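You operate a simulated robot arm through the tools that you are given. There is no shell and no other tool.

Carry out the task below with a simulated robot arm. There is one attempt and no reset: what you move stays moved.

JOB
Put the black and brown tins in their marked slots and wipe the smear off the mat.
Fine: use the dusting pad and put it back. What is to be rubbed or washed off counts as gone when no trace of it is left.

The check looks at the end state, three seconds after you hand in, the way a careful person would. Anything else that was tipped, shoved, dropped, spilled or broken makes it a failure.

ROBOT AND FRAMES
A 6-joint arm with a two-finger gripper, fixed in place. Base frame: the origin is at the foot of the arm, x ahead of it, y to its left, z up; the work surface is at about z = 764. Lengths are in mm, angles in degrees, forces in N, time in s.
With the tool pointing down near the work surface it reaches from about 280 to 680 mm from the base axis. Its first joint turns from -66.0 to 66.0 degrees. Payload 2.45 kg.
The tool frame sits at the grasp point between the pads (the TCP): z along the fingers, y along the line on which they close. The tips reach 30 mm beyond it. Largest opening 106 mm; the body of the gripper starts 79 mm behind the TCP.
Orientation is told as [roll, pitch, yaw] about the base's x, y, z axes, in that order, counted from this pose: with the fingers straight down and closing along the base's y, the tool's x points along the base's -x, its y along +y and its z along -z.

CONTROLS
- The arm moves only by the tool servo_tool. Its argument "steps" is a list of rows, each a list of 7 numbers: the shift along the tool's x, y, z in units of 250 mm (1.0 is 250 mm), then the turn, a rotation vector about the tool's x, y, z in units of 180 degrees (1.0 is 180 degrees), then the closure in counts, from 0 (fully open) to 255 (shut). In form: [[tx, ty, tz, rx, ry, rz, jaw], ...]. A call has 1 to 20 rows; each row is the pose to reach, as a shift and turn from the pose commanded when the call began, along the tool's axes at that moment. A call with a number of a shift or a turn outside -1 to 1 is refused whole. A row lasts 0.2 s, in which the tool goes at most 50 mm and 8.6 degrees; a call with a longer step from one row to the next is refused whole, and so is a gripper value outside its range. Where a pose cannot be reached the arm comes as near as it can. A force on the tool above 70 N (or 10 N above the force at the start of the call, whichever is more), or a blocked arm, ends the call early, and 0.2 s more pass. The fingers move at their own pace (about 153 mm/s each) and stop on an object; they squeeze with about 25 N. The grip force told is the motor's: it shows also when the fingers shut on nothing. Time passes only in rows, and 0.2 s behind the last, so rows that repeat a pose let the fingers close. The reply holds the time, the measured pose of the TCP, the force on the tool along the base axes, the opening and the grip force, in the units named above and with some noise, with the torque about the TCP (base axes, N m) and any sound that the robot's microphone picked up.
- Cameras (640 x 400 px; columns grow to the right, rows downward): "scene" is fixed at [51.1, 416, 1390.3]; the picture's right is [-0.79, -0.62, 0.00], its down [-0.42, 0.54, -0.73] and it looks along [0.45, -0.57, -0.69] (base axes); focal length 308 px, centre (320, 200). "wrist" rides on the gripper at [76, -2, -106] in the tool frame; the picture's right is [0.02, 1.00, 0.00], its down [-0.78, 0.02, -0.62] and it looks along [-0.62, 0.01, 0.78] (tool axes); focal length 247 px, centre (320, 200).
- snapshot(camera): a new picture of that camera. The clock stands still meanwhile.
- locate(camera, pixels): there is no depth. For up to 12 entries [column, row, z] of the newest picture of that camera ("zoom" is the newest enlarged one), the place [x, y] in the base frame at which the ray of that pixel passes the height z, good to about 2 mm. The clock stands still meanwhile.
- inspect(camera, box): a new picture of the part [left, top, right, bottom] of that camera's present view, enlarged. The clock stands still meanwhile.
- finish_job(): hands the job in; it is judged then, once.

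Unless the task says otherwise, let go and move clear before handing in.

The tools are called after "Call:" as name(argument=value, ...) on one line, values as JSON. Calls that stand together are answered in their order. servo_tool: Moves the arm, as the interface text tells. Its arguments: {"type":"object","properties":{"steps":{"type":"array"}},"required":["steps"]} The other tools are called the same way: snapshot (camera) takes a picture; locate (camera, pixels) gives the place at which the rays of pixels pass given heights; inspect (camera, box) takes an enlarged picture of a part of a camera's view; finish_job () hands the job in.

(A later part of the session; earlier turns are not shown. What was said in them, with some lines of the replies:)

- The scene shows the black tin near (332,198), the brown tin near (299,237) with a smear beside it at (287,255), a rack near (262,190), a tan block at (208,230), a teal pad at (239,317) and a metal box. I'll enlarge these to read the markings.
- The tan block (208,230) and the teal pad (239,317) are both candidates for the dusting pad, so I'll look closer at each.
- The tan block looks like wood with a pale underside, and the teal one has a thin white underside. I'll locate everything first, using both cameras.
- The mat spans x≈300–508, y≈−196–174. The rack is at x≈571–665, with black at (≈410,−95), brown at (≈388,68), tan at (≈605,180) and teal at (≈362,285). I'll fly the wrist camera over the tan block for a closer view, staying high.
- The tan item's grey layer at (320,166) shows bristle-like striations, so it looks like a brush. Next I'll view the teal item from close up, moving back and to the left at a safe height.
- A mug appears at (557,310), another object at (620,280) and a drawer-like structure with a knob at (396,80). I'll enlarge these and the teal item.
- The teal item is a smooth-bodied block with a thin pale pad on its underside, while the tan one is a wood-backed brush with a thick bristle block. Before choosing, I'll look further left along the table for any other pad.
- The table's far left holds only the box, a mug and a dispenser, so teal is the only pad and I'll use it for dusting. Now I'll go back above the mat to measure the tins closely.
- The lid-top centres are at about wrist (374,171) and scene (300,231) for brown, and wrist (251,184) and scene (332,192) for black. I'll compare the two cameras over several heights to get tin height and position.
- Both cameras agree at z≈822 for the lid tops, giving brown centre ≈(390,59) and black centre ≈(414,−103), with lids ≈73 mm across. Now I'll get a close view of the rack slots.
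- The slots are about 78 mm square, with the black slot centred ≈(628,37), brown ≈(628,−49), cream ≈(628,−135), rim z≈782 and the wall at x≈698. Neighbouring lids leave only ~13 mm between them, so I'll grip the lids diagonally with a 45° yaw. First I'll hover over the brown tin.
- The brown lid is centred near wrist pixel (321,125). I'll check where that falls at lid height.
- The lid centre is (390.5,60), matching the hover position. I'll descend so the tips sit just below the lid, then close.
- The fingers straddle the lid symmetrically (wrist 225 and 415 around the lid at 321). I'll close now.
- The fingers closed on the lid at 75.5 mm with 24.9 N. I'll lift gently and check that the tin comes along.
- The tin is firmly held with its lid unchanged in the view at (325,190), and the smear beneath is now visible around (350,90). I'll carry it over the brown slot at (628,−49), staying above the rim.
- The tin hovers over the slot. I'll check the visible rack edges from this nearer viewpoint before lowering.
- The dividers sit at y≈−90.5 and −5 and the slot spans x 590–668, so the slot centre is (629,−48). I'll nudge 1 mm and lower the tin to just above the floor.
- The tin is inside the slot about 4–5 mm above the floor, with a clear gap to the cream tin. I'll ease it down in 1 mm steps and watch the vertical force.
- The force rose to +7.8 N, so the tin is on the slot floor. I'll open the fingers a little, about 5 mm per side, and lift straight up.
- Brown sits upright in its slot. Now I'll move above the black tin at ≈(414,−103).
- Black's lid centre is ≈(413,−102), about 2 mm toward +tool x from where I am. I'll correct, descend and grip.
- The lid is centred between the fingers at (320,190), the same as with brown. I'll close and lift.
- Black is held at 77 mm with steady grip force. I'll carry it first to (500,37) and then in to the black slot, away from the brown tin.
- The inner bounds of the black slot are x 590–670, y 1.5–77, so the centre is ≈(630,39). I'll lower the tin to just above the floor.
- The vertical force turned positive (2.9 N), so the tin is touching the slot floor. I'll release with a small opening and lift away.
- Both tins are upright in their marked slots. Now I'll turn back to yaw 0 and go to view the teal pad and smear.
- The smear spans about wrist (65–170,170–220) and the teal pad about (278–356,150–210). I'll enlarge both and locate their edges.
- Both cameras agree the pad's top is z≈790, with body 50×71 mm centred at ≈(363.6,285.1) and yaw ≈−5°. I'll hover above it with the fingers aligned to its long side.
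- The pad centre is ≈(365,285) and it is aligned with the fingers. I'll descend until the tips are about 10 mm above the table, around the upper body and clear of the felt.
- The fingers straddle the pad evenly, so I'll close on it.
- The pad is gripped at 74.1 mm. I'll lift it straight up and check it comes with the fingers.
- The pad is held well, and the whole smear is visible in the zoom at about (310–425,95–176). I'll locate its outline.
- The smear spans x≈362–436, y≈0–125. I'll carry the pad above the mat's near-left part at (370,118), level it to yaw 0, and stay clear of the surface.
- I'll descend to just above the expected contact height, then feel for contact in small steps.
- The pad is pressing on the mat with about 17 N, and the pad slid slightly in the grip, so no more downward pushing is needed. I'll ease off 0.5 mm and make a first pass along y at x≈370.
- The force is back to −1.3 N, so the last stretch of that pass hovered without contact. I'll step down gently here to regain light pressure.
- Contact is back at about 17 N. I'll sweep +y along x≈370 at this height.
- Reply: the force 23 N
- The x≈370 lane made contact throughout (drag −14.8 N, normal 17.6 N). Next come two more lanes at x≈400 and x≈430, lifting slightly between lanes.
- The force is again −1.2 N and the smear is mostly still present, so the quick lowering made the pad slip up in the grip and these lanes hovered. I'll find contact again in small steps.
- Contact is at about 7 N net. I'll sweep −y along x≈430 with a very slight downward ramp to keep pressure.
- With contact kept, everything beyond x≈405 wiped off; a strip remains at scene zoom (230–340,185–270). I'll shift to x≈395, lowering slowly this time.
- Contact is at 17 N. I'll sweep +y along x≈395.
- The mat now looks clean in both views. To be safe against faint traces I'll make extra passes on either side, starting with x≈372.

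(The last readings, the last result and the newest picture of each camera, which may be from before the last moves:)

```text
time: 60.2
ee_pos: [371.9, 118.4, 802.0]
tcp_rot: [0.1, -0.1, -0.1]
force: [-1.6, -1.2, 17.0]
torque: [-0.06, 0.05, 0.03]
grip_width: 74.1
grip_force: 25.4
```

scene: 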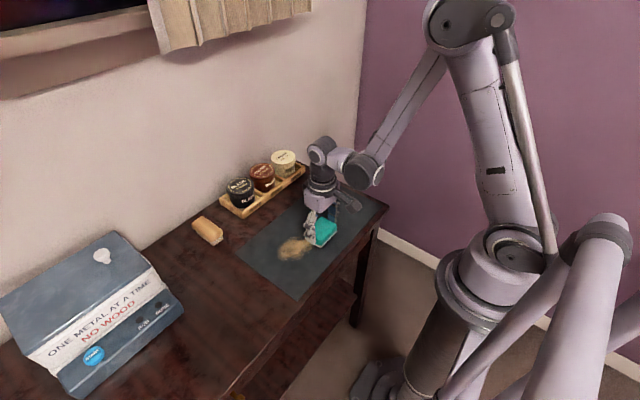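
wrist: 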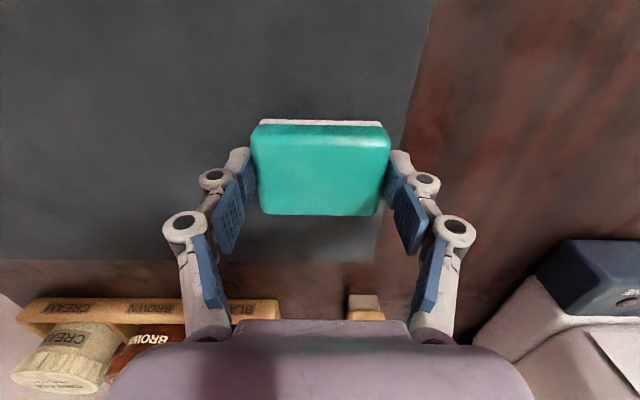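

Contact is at 17 N. I'll sweep −y along x≈372.

Call:
servo_tool(steps=[[0, -0.08, 0.0002, 0, 0, 0, 255], [0, -0.16, 0.0004, 0, 0, 0, 255], [0, -0.24, 0.0006, 0, 0, 0, 255], [0, -0.32, 0.0008, 0, 0, 0, 255], [0, -0.4, 0.001, 0, 0, 0, 255], [0, -0.48, 0.0012, 0, 0, 0, 255], [0, -0.52, 0.0013, 0, 0, 0, 255]])

Call:
snapshot(camera="wrist")

Call:
inspect(camera="scene", box=[250, 200, 370, 290])

```text
time: 61.8
ee_pos: [372.3, -13.4, 802.0]
tcp_rot: [0.1, -0.1, 0.1]
force: [-0.3, 0.1, -1.2]
torque: [-0.01, -0.01, -0.04]
grip_width: 74.2
grip_force: 25.0
```

```text
taken
```

wrist: 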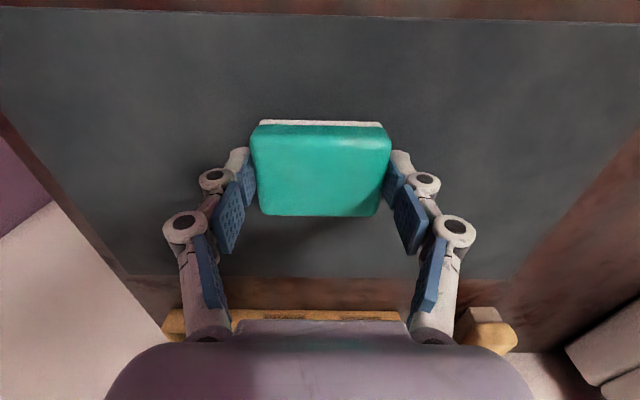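

```text
4.44 times, centred on (310, 245) of scene
```

zoom: 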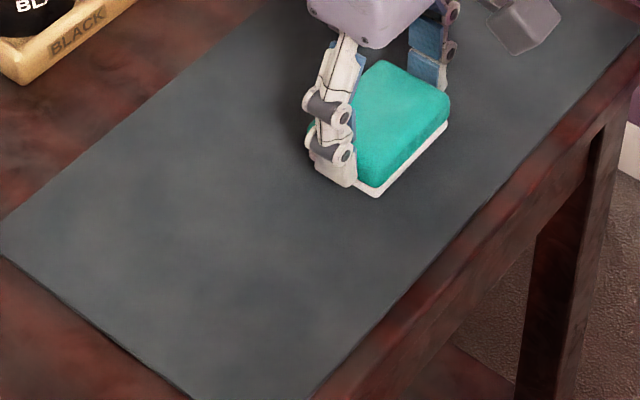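

The mat looks clean. I'll lift the pad and take close-up views of the wiped area to check for faint traces.

Call:
servo_tool(steps=[[0, 0, -0.08, 0, 0, 0, 255], [0, 0, -0.2, 0, 0, 0, 255], [-0.08, 0.1, -0.3, 0, 0, 0, 255], [-0.16, 0.2, -0.3936, 0, 0, 0, 255], [-0.23, 0.308, -0.3936, 0, 0, 0, 255], [-0.23, 0.308, -0.3936, 0, 0, 0, 255]])

Call:
snapshot(camera="wrist")

Call:
inspect(camera="wrist", box=[160, 0, 480, 120])

Call:
inspect(camera="scene", box=[260, 215, 340, 275])

```text
time: 63.2
ee_pos: [431.6, 65.8, 901.4]
tcp_rot: [0.0, 0.0, 0.0]
force: [0.4, 0.6, 0.1]
torque: [0.04, 0.0, 0.02]
grip_width: 74.3
grip_force: 24.8
```

```text
taken
```

wrist: 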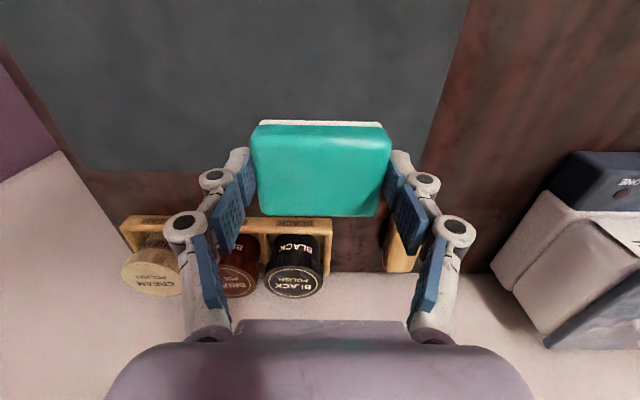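

```text
2.00 times, centred on (320, 60) of wrist
```

zoom: 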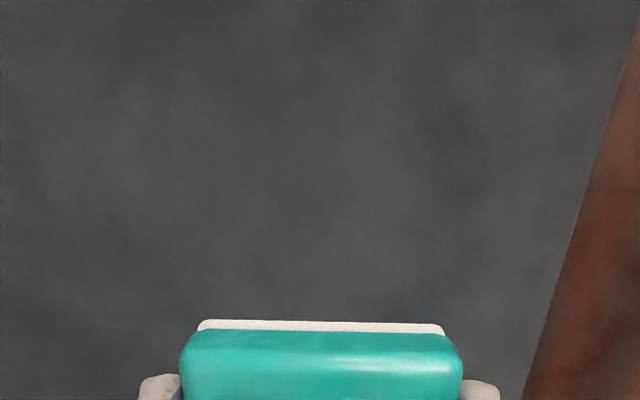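

```text
6.67 times, centred on (300, 245) of scene
```

zoom: 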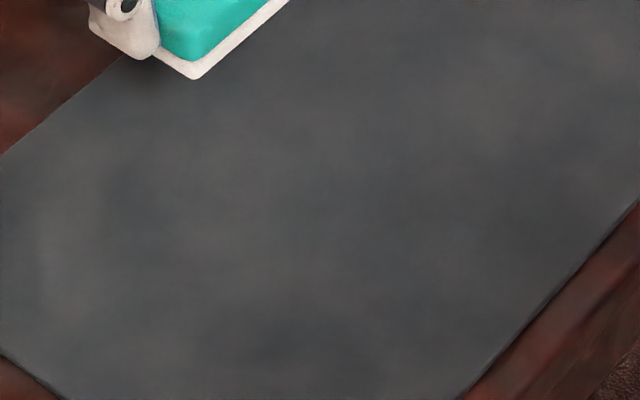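

The wiped area shows no tan in either view. I'll do two stronger close-ups of the old smear spot, and one of the pad's edge, before returning the pad.

Call:
inspect(camera="scene", box=[280, 230, 304, 245])

Call:
inspect(camera="scene", box=[280, 245, 304, 260])

Call:
inspect(camera="scene", box=[298, 225, 330, 245])

Call:
inspect(camera="wrist", box=[200, 0, 330, 80])

Call:
inspect(camera="wrist", box=[310, 0, 440, 80])

```text
16.00 times, centred on (292, 238) of scene
```

zoom: 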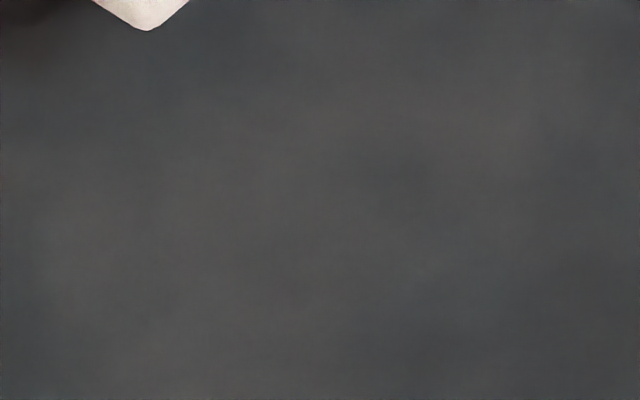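

```text
16.00 times, centred on (292, 252) of scene
```

zoom: 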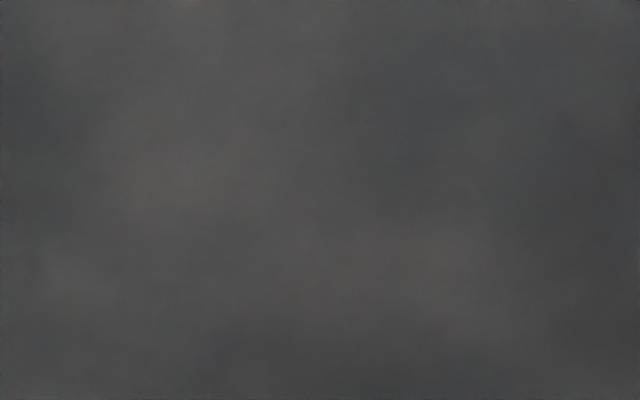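

```text
16.00 times, centred on (314, 235) of scene
```

zoom: 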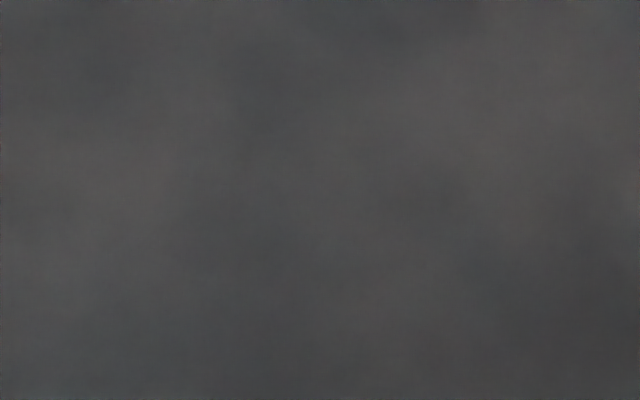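

```text
4.92 times, centred on (265, 40) of wrist
```

zoom: 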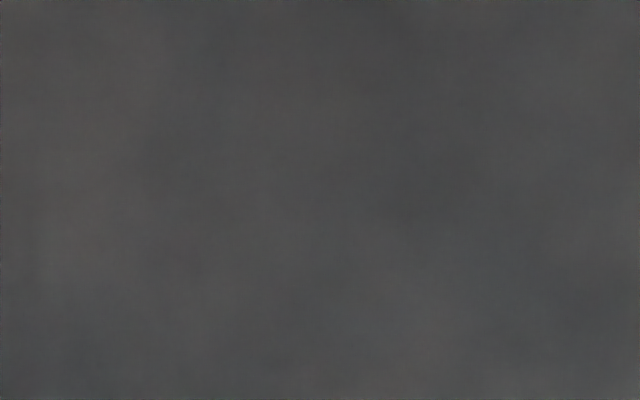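

```text
4.92 times, centred on (375, 40) of wrist
```

zoom: 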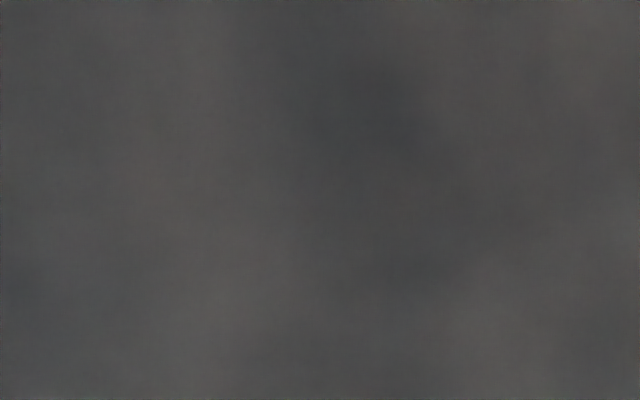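

There's no trace left, only the mat's own mottling. Now I'll carry the pad back over its original spot at (364.7,284) with the original yaw.

Call:
servo_tool(steps=[[0.0435, 0.146, 0, 0, 0, 0.0048, 255], [0.0871, 0.292, 0, 0, 0, 0.0096, 255], [0.1306, 0.438, 0.04, 0, 0, 0.0145, 255], [0.1741, 0.584, 0.1, 0, 0, 0.0193, 255], [0.2177, 0.73, 0.16, 0, 0, 0.0241, 255], [0.2612, 0.876, 0.22, 0, 0, 0.0289, 255], [0.2612, 0.876, 0.24, 0, 0, 0.0289, 255], [0.2612, 0.876, 0.24, 0, 0, 0.0289, 255]])

Call:
snapshot(camera="wrist")

```text
time: 65.0
ee_pos: [362.3, 285.0, 840.5]
tcp_rot: [0.1, 0.0, -5.2]
force: [-0.1, -0.5, -0.3]
torque: [0.01, 0.0, -0.01]
grip_width: 74.1
grip_force: 24.8
```

```text
taken
```

wrist: 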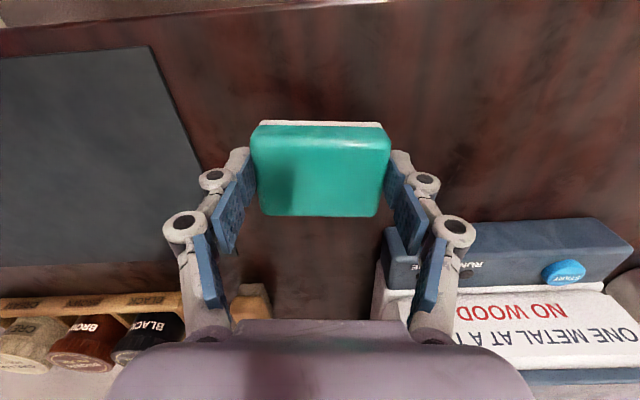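

I'll lower toward the table and feel for contact in small steps.

Call:
servo_tool(steps=[[0, 0, 0.06, 0, 0, 0, 255], [0, 0, 0.11, 0, 0, 0, 255], [0, 0, 0.14, 0, 0, 0, 255], [0, 0, 0.15, 0, 0, 0, 255], [0, 0, 0.154, 0, 0, 0, 255], [0, 0, 0.154, 0, 0, 0, 255]])

Call:
servo_tool(steps=[[0, 0, 0.003, 0, 0, 0, 255], [0, 0, 0.003, 0, 0, 0, 255]])

```text
time: 66.4
ee_pos: [364.6, 283.7, 802.3]
tcp_rot: [0.0, -0.1, -5.2]
force: [0.4, 0.7, -0.9]
torque: [0.0, 0.02, 0.0]
grip_width: 74.2
grip_force: 24.9
```

```text
time: 67.0
ee_pos: [364.0, 284.0, 801.4]
tcp_rot: [-0.1, -0.1, -5.3]
force: [0.2, 0.1, -0.9]
torque: [0.03, -0.01, -0.04]
grip_width: 74.3
grip_force: 25.1
```

Call:
servo_tool(steps=[[0, 0, 0.003, 0, 0, 0, 255], [0, 0, 0.003, 0, 0, 0, 255]])

Call:
servo_tool(steps=[[0, 0, 0.003, 0, 0, 0, 255], [0, 0, 0.003, 0, 0, 0, 255]])

```text
time: 67.6
ee_pos: [365.4, 284.7, 798.5]
tcp_rot: [-0.1, 0.0, -5.2]
force: [-0.4, 0.2, -0.4]
torque: [0.01, 0.0, 0.0]
grip_width: 73.8
grip_force: 25.0
```

```text
time: 68.2
ee_pos: [365.3, 283.9, 798.3]
tcp_rot: [0.0, -0.1, -5.2]
force: [0.5, -0.4, -0.9]
torque: [-0.02, -0.01, 0.01]
grip_width: 74.3
grip_force: 24.7
```

Call:
servo_tool(steps=[[0, 0, 0.003, 0, 0, 0, 255], [0, 0, 0.003, 0, 0, 0, 255]])

Call:
inspect(camera="scene", box=[190, 270, 290, 345])

```text
time: 68.8
ee_pos: [364.1, 284.4, 798.1]
tcp_rot: [0.0, -0.1, -5.3]
force: [0.5, -0.1, -0.4]
torque: [0.02, 0.01, -0.02]
grip_width: 74.0
grip_force: 25.1
```

```text
5.33 times, centred on (240, 308) of scene
```

zoom: 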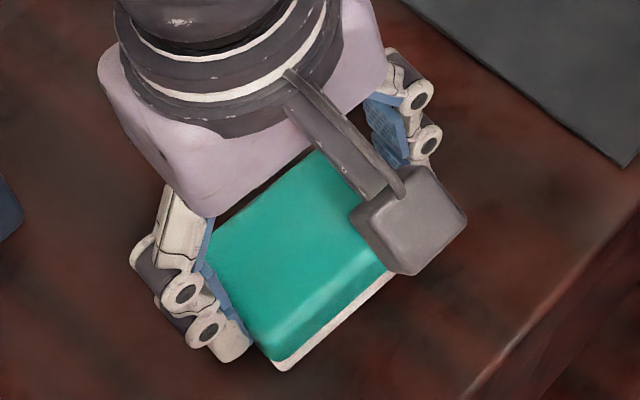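

There's no contact yet (−0.4 N), so I'll keep stepping down by half a millimetre.

Call:
servo_tool(steps=[[0, 0, 0.002, 0, 0, 0, 255], [0, 0, 0.002, 0, 0, 0, 255]])

Call:
servo_tool(steps=[[0, 0, 0.002, 0, 0, 0, 255], [0, 0, 0.002, 0, 0, 0, 255]])

```text
time: 69.4
ee_pos: [364.4, 283.4, 798.4]
tcp_rot: [0.0, -0.1, -5.2]
force: [0.3, -0.3, -0.8]
torque: [0.02, 0.01, -0.01]
grip_width: 73.8
grip_force: 24.8
```

```text
time: 70.0
ee_pos: [364.9, 282.9, 797.7]
tcp_rot: [0.0, 0.0, -5.3]
force: [-1.1, -1.5, 10.7]
torque: [0.03, -0.05, -0.01]
grip_width: 74.4
grip_force: 24.9
```

Contact is at +10.7 N, so the pad is on the table. I'll release and lift straight up.

Call:
servo_tool(steps=[[0, 0, -0.001, 0, 0, 0, 50], [0, 0, -0.001, 0, 0, 0, 0], [0, 0, -0.001, 0, 0, 0, 0], [0, 0, -0.04, 0, 0, 0, 0], [0, 0, -0.14, 0, 0, 0, 0], [0, 0, -0.3, 0, 0, 0, 0], [0, 0, -0.4, 0, 0, 0, 0], [0, 0, -0.4, 0, 0, 0, 0]])

Call:
snapshot(camera="wrist")

Call:
snapshot(camera="scene")

```text
time: 71.8
ee_pos: [365.1, 282.8, 897.1]
tcp_rot: [-0.1, 0.0, -5.2]
force: [0.0, -0.1, 0.2]
torque: [-0.01, 0.0, 0.02]
grip_width: 106.1
grip_force: 0.0
```

```text
taken
```

wrist: 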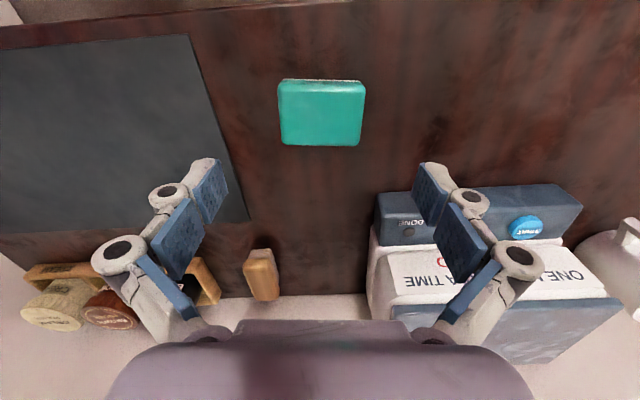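

```text
taken
```

scene: 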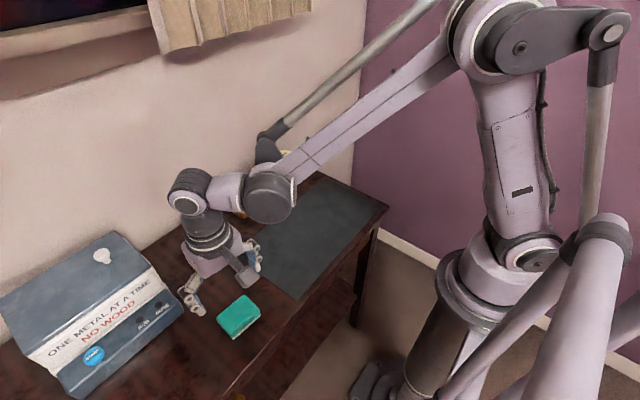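

The pad is back on its spot at scene (239,317) and the fingers are clear. I'll move the arm up and back to its starting area for an unobstructed final check.

Call:
servo_tool(steps=[[0, 0, -0.12, 0, 0, -0.005, 0], [-0.0067, -0.1371, -0.2, 0, 0, -0.01, 0], [-0.0135, -0.2742, -0.28, 0, 0, -0.015, 0], [-0.0202, -0.4113, -0.34, 0, 0, -0.02, 0], [-0.027, -0.5483, -0.38, 0, 0, -0.025, 0], [-0.0337, -0.6854, -0.4, 0, 0, -0.0289, 0], [-0.0405, -0.8225, -0.4, 0, 0, -0.0289, 0], [-0.0472, -0.9596, -0.4, 0, 0, -0.0289, 0]])

Call:
servo_tool(steps=[[0, -0.14, -0.08, 0, 0, 0, 0], [0, -0.28, -0.16, 0, 0, 0, 0], [0, -0.42, -0.24, 0, 0, 0, 0], [0, -0.42, -0.28, 0, 0, 0, 0], [0, -0.42, -0.28, 0, 0, 0, 0]])

Call:
snapshot(camera="scene")

Call:
snapshot(camera="wrist")

Call:
inspect(camera="scene", box=[190, 140, 390, 300])

Call:
inspect(camera="scene", box=[207, 290, 271, 330])

```text
time: 73.6
ee_pos: [354.2, 41.9, 996.1]
tcp_rot: [0.0, 0.0, 0.0]
force: [-0.2, -0.5, 0.2]
torque: [0.06, 0.02, 0.0]
grip_width: 106.0
grip_force: 0.1
```

```text
time: 74.8
ee_pos: [352.1, -60.6, 1067.0]
tcp_rot: [0.0, -0.1, 0.0]
force: [-0.2, 0.4, 0.3]
torque: [-0.01, 0.01, 0.04]
grip_width: 106.2
grip_force: 0.1
```

```text
taken
```

scene: 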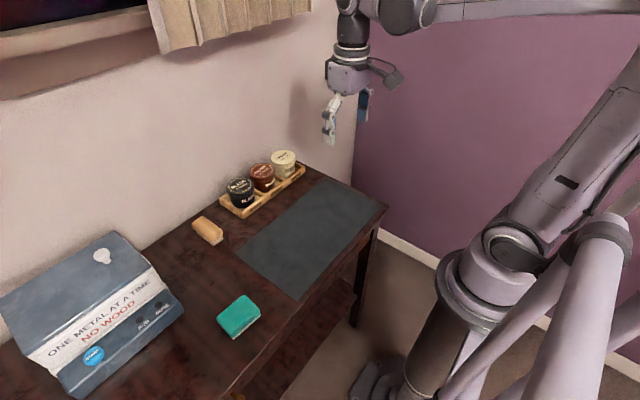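

```text
taken
```

wrist: 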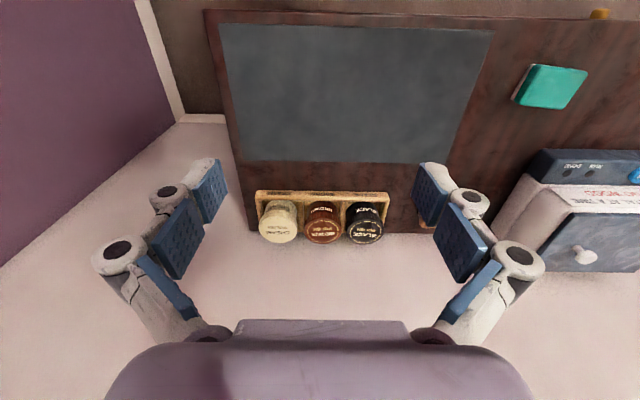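

```text
2.50 times, centred on (290, 220) of scene
```

zoom: 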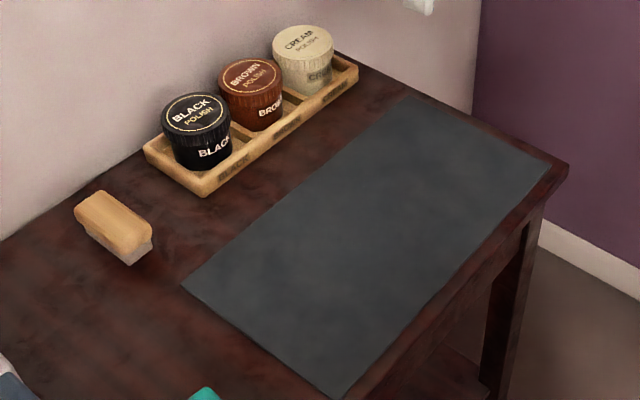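

```text
10.00 times, centred on (239, 310) of scene
```

zoom: 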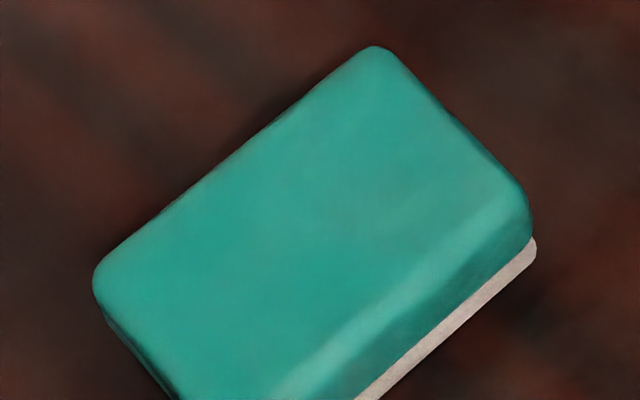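

The tins are in the right slots, the mat is in place and the pad is within ~2 mm of its original spot. I'll take one last look at the unobstructed mat and rack before handing in.

Call:
inspect(camera="scene", box=[260, 215, 340, 275])

Call:
inspect(camera="scene", box=[210, 140, 320, 225])

Call:
inspect(camera="wrist", box=[220, 20, 500, 250])

```text
6.67 times, centred on (300, 245) of scene
```

zoom: 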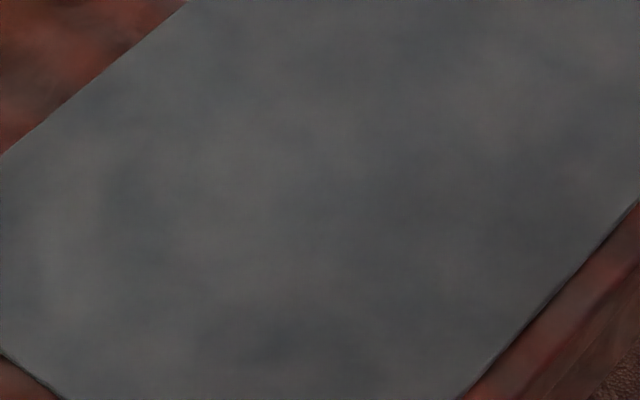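

```text
4.71 times, centred on (265, 182) of scene
```

zoom: 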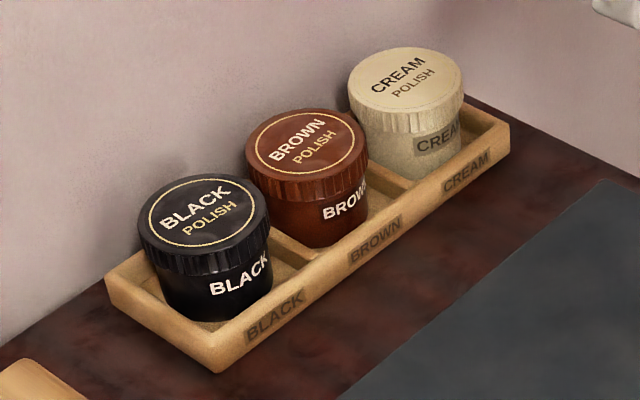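

```text
1.74 times, centred on (360, 135) of wrist
```

zoom: 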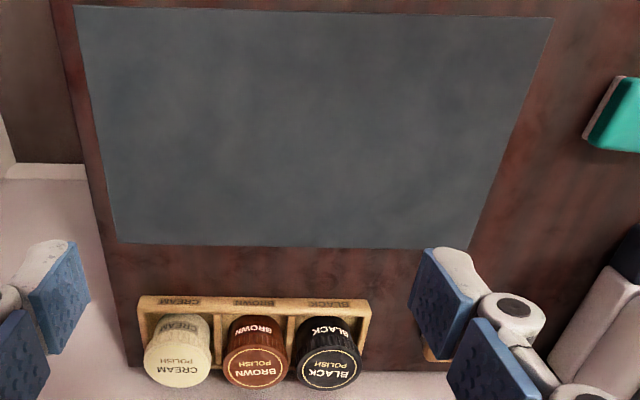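

The final views show the black and brown tins upright in their marked slots, with no tan left on the mat at scene (260–340,215–275). The pad is back, everything else is undisturbed and the gripper is empty and clear, so I'm handing in.

Call:
finish_job()

```text
The job is handed in.
```

I put the black and brown tins upright in their marked slots and wiped the smear off the mat. The job is handed in, but I haven't seen the check's result.

- **Tins:** each one sits on the floor of its own slot, and the cream tin next to them was not touched.
- **Smear:** close-ups of the mat from both cameras showed no trace left. My first passes partly missed contact with the mat, so I repeated them until it was clean.
- **Dusting pad:** nothing was labelled as the dusting pad, so I took it to be the teal pad, because the tan block looked like a brush. It is back within about 2 mm of where it started.

Nothing else looked moved in the final pictures, and the arm is back near its starting position with the gripper empty.
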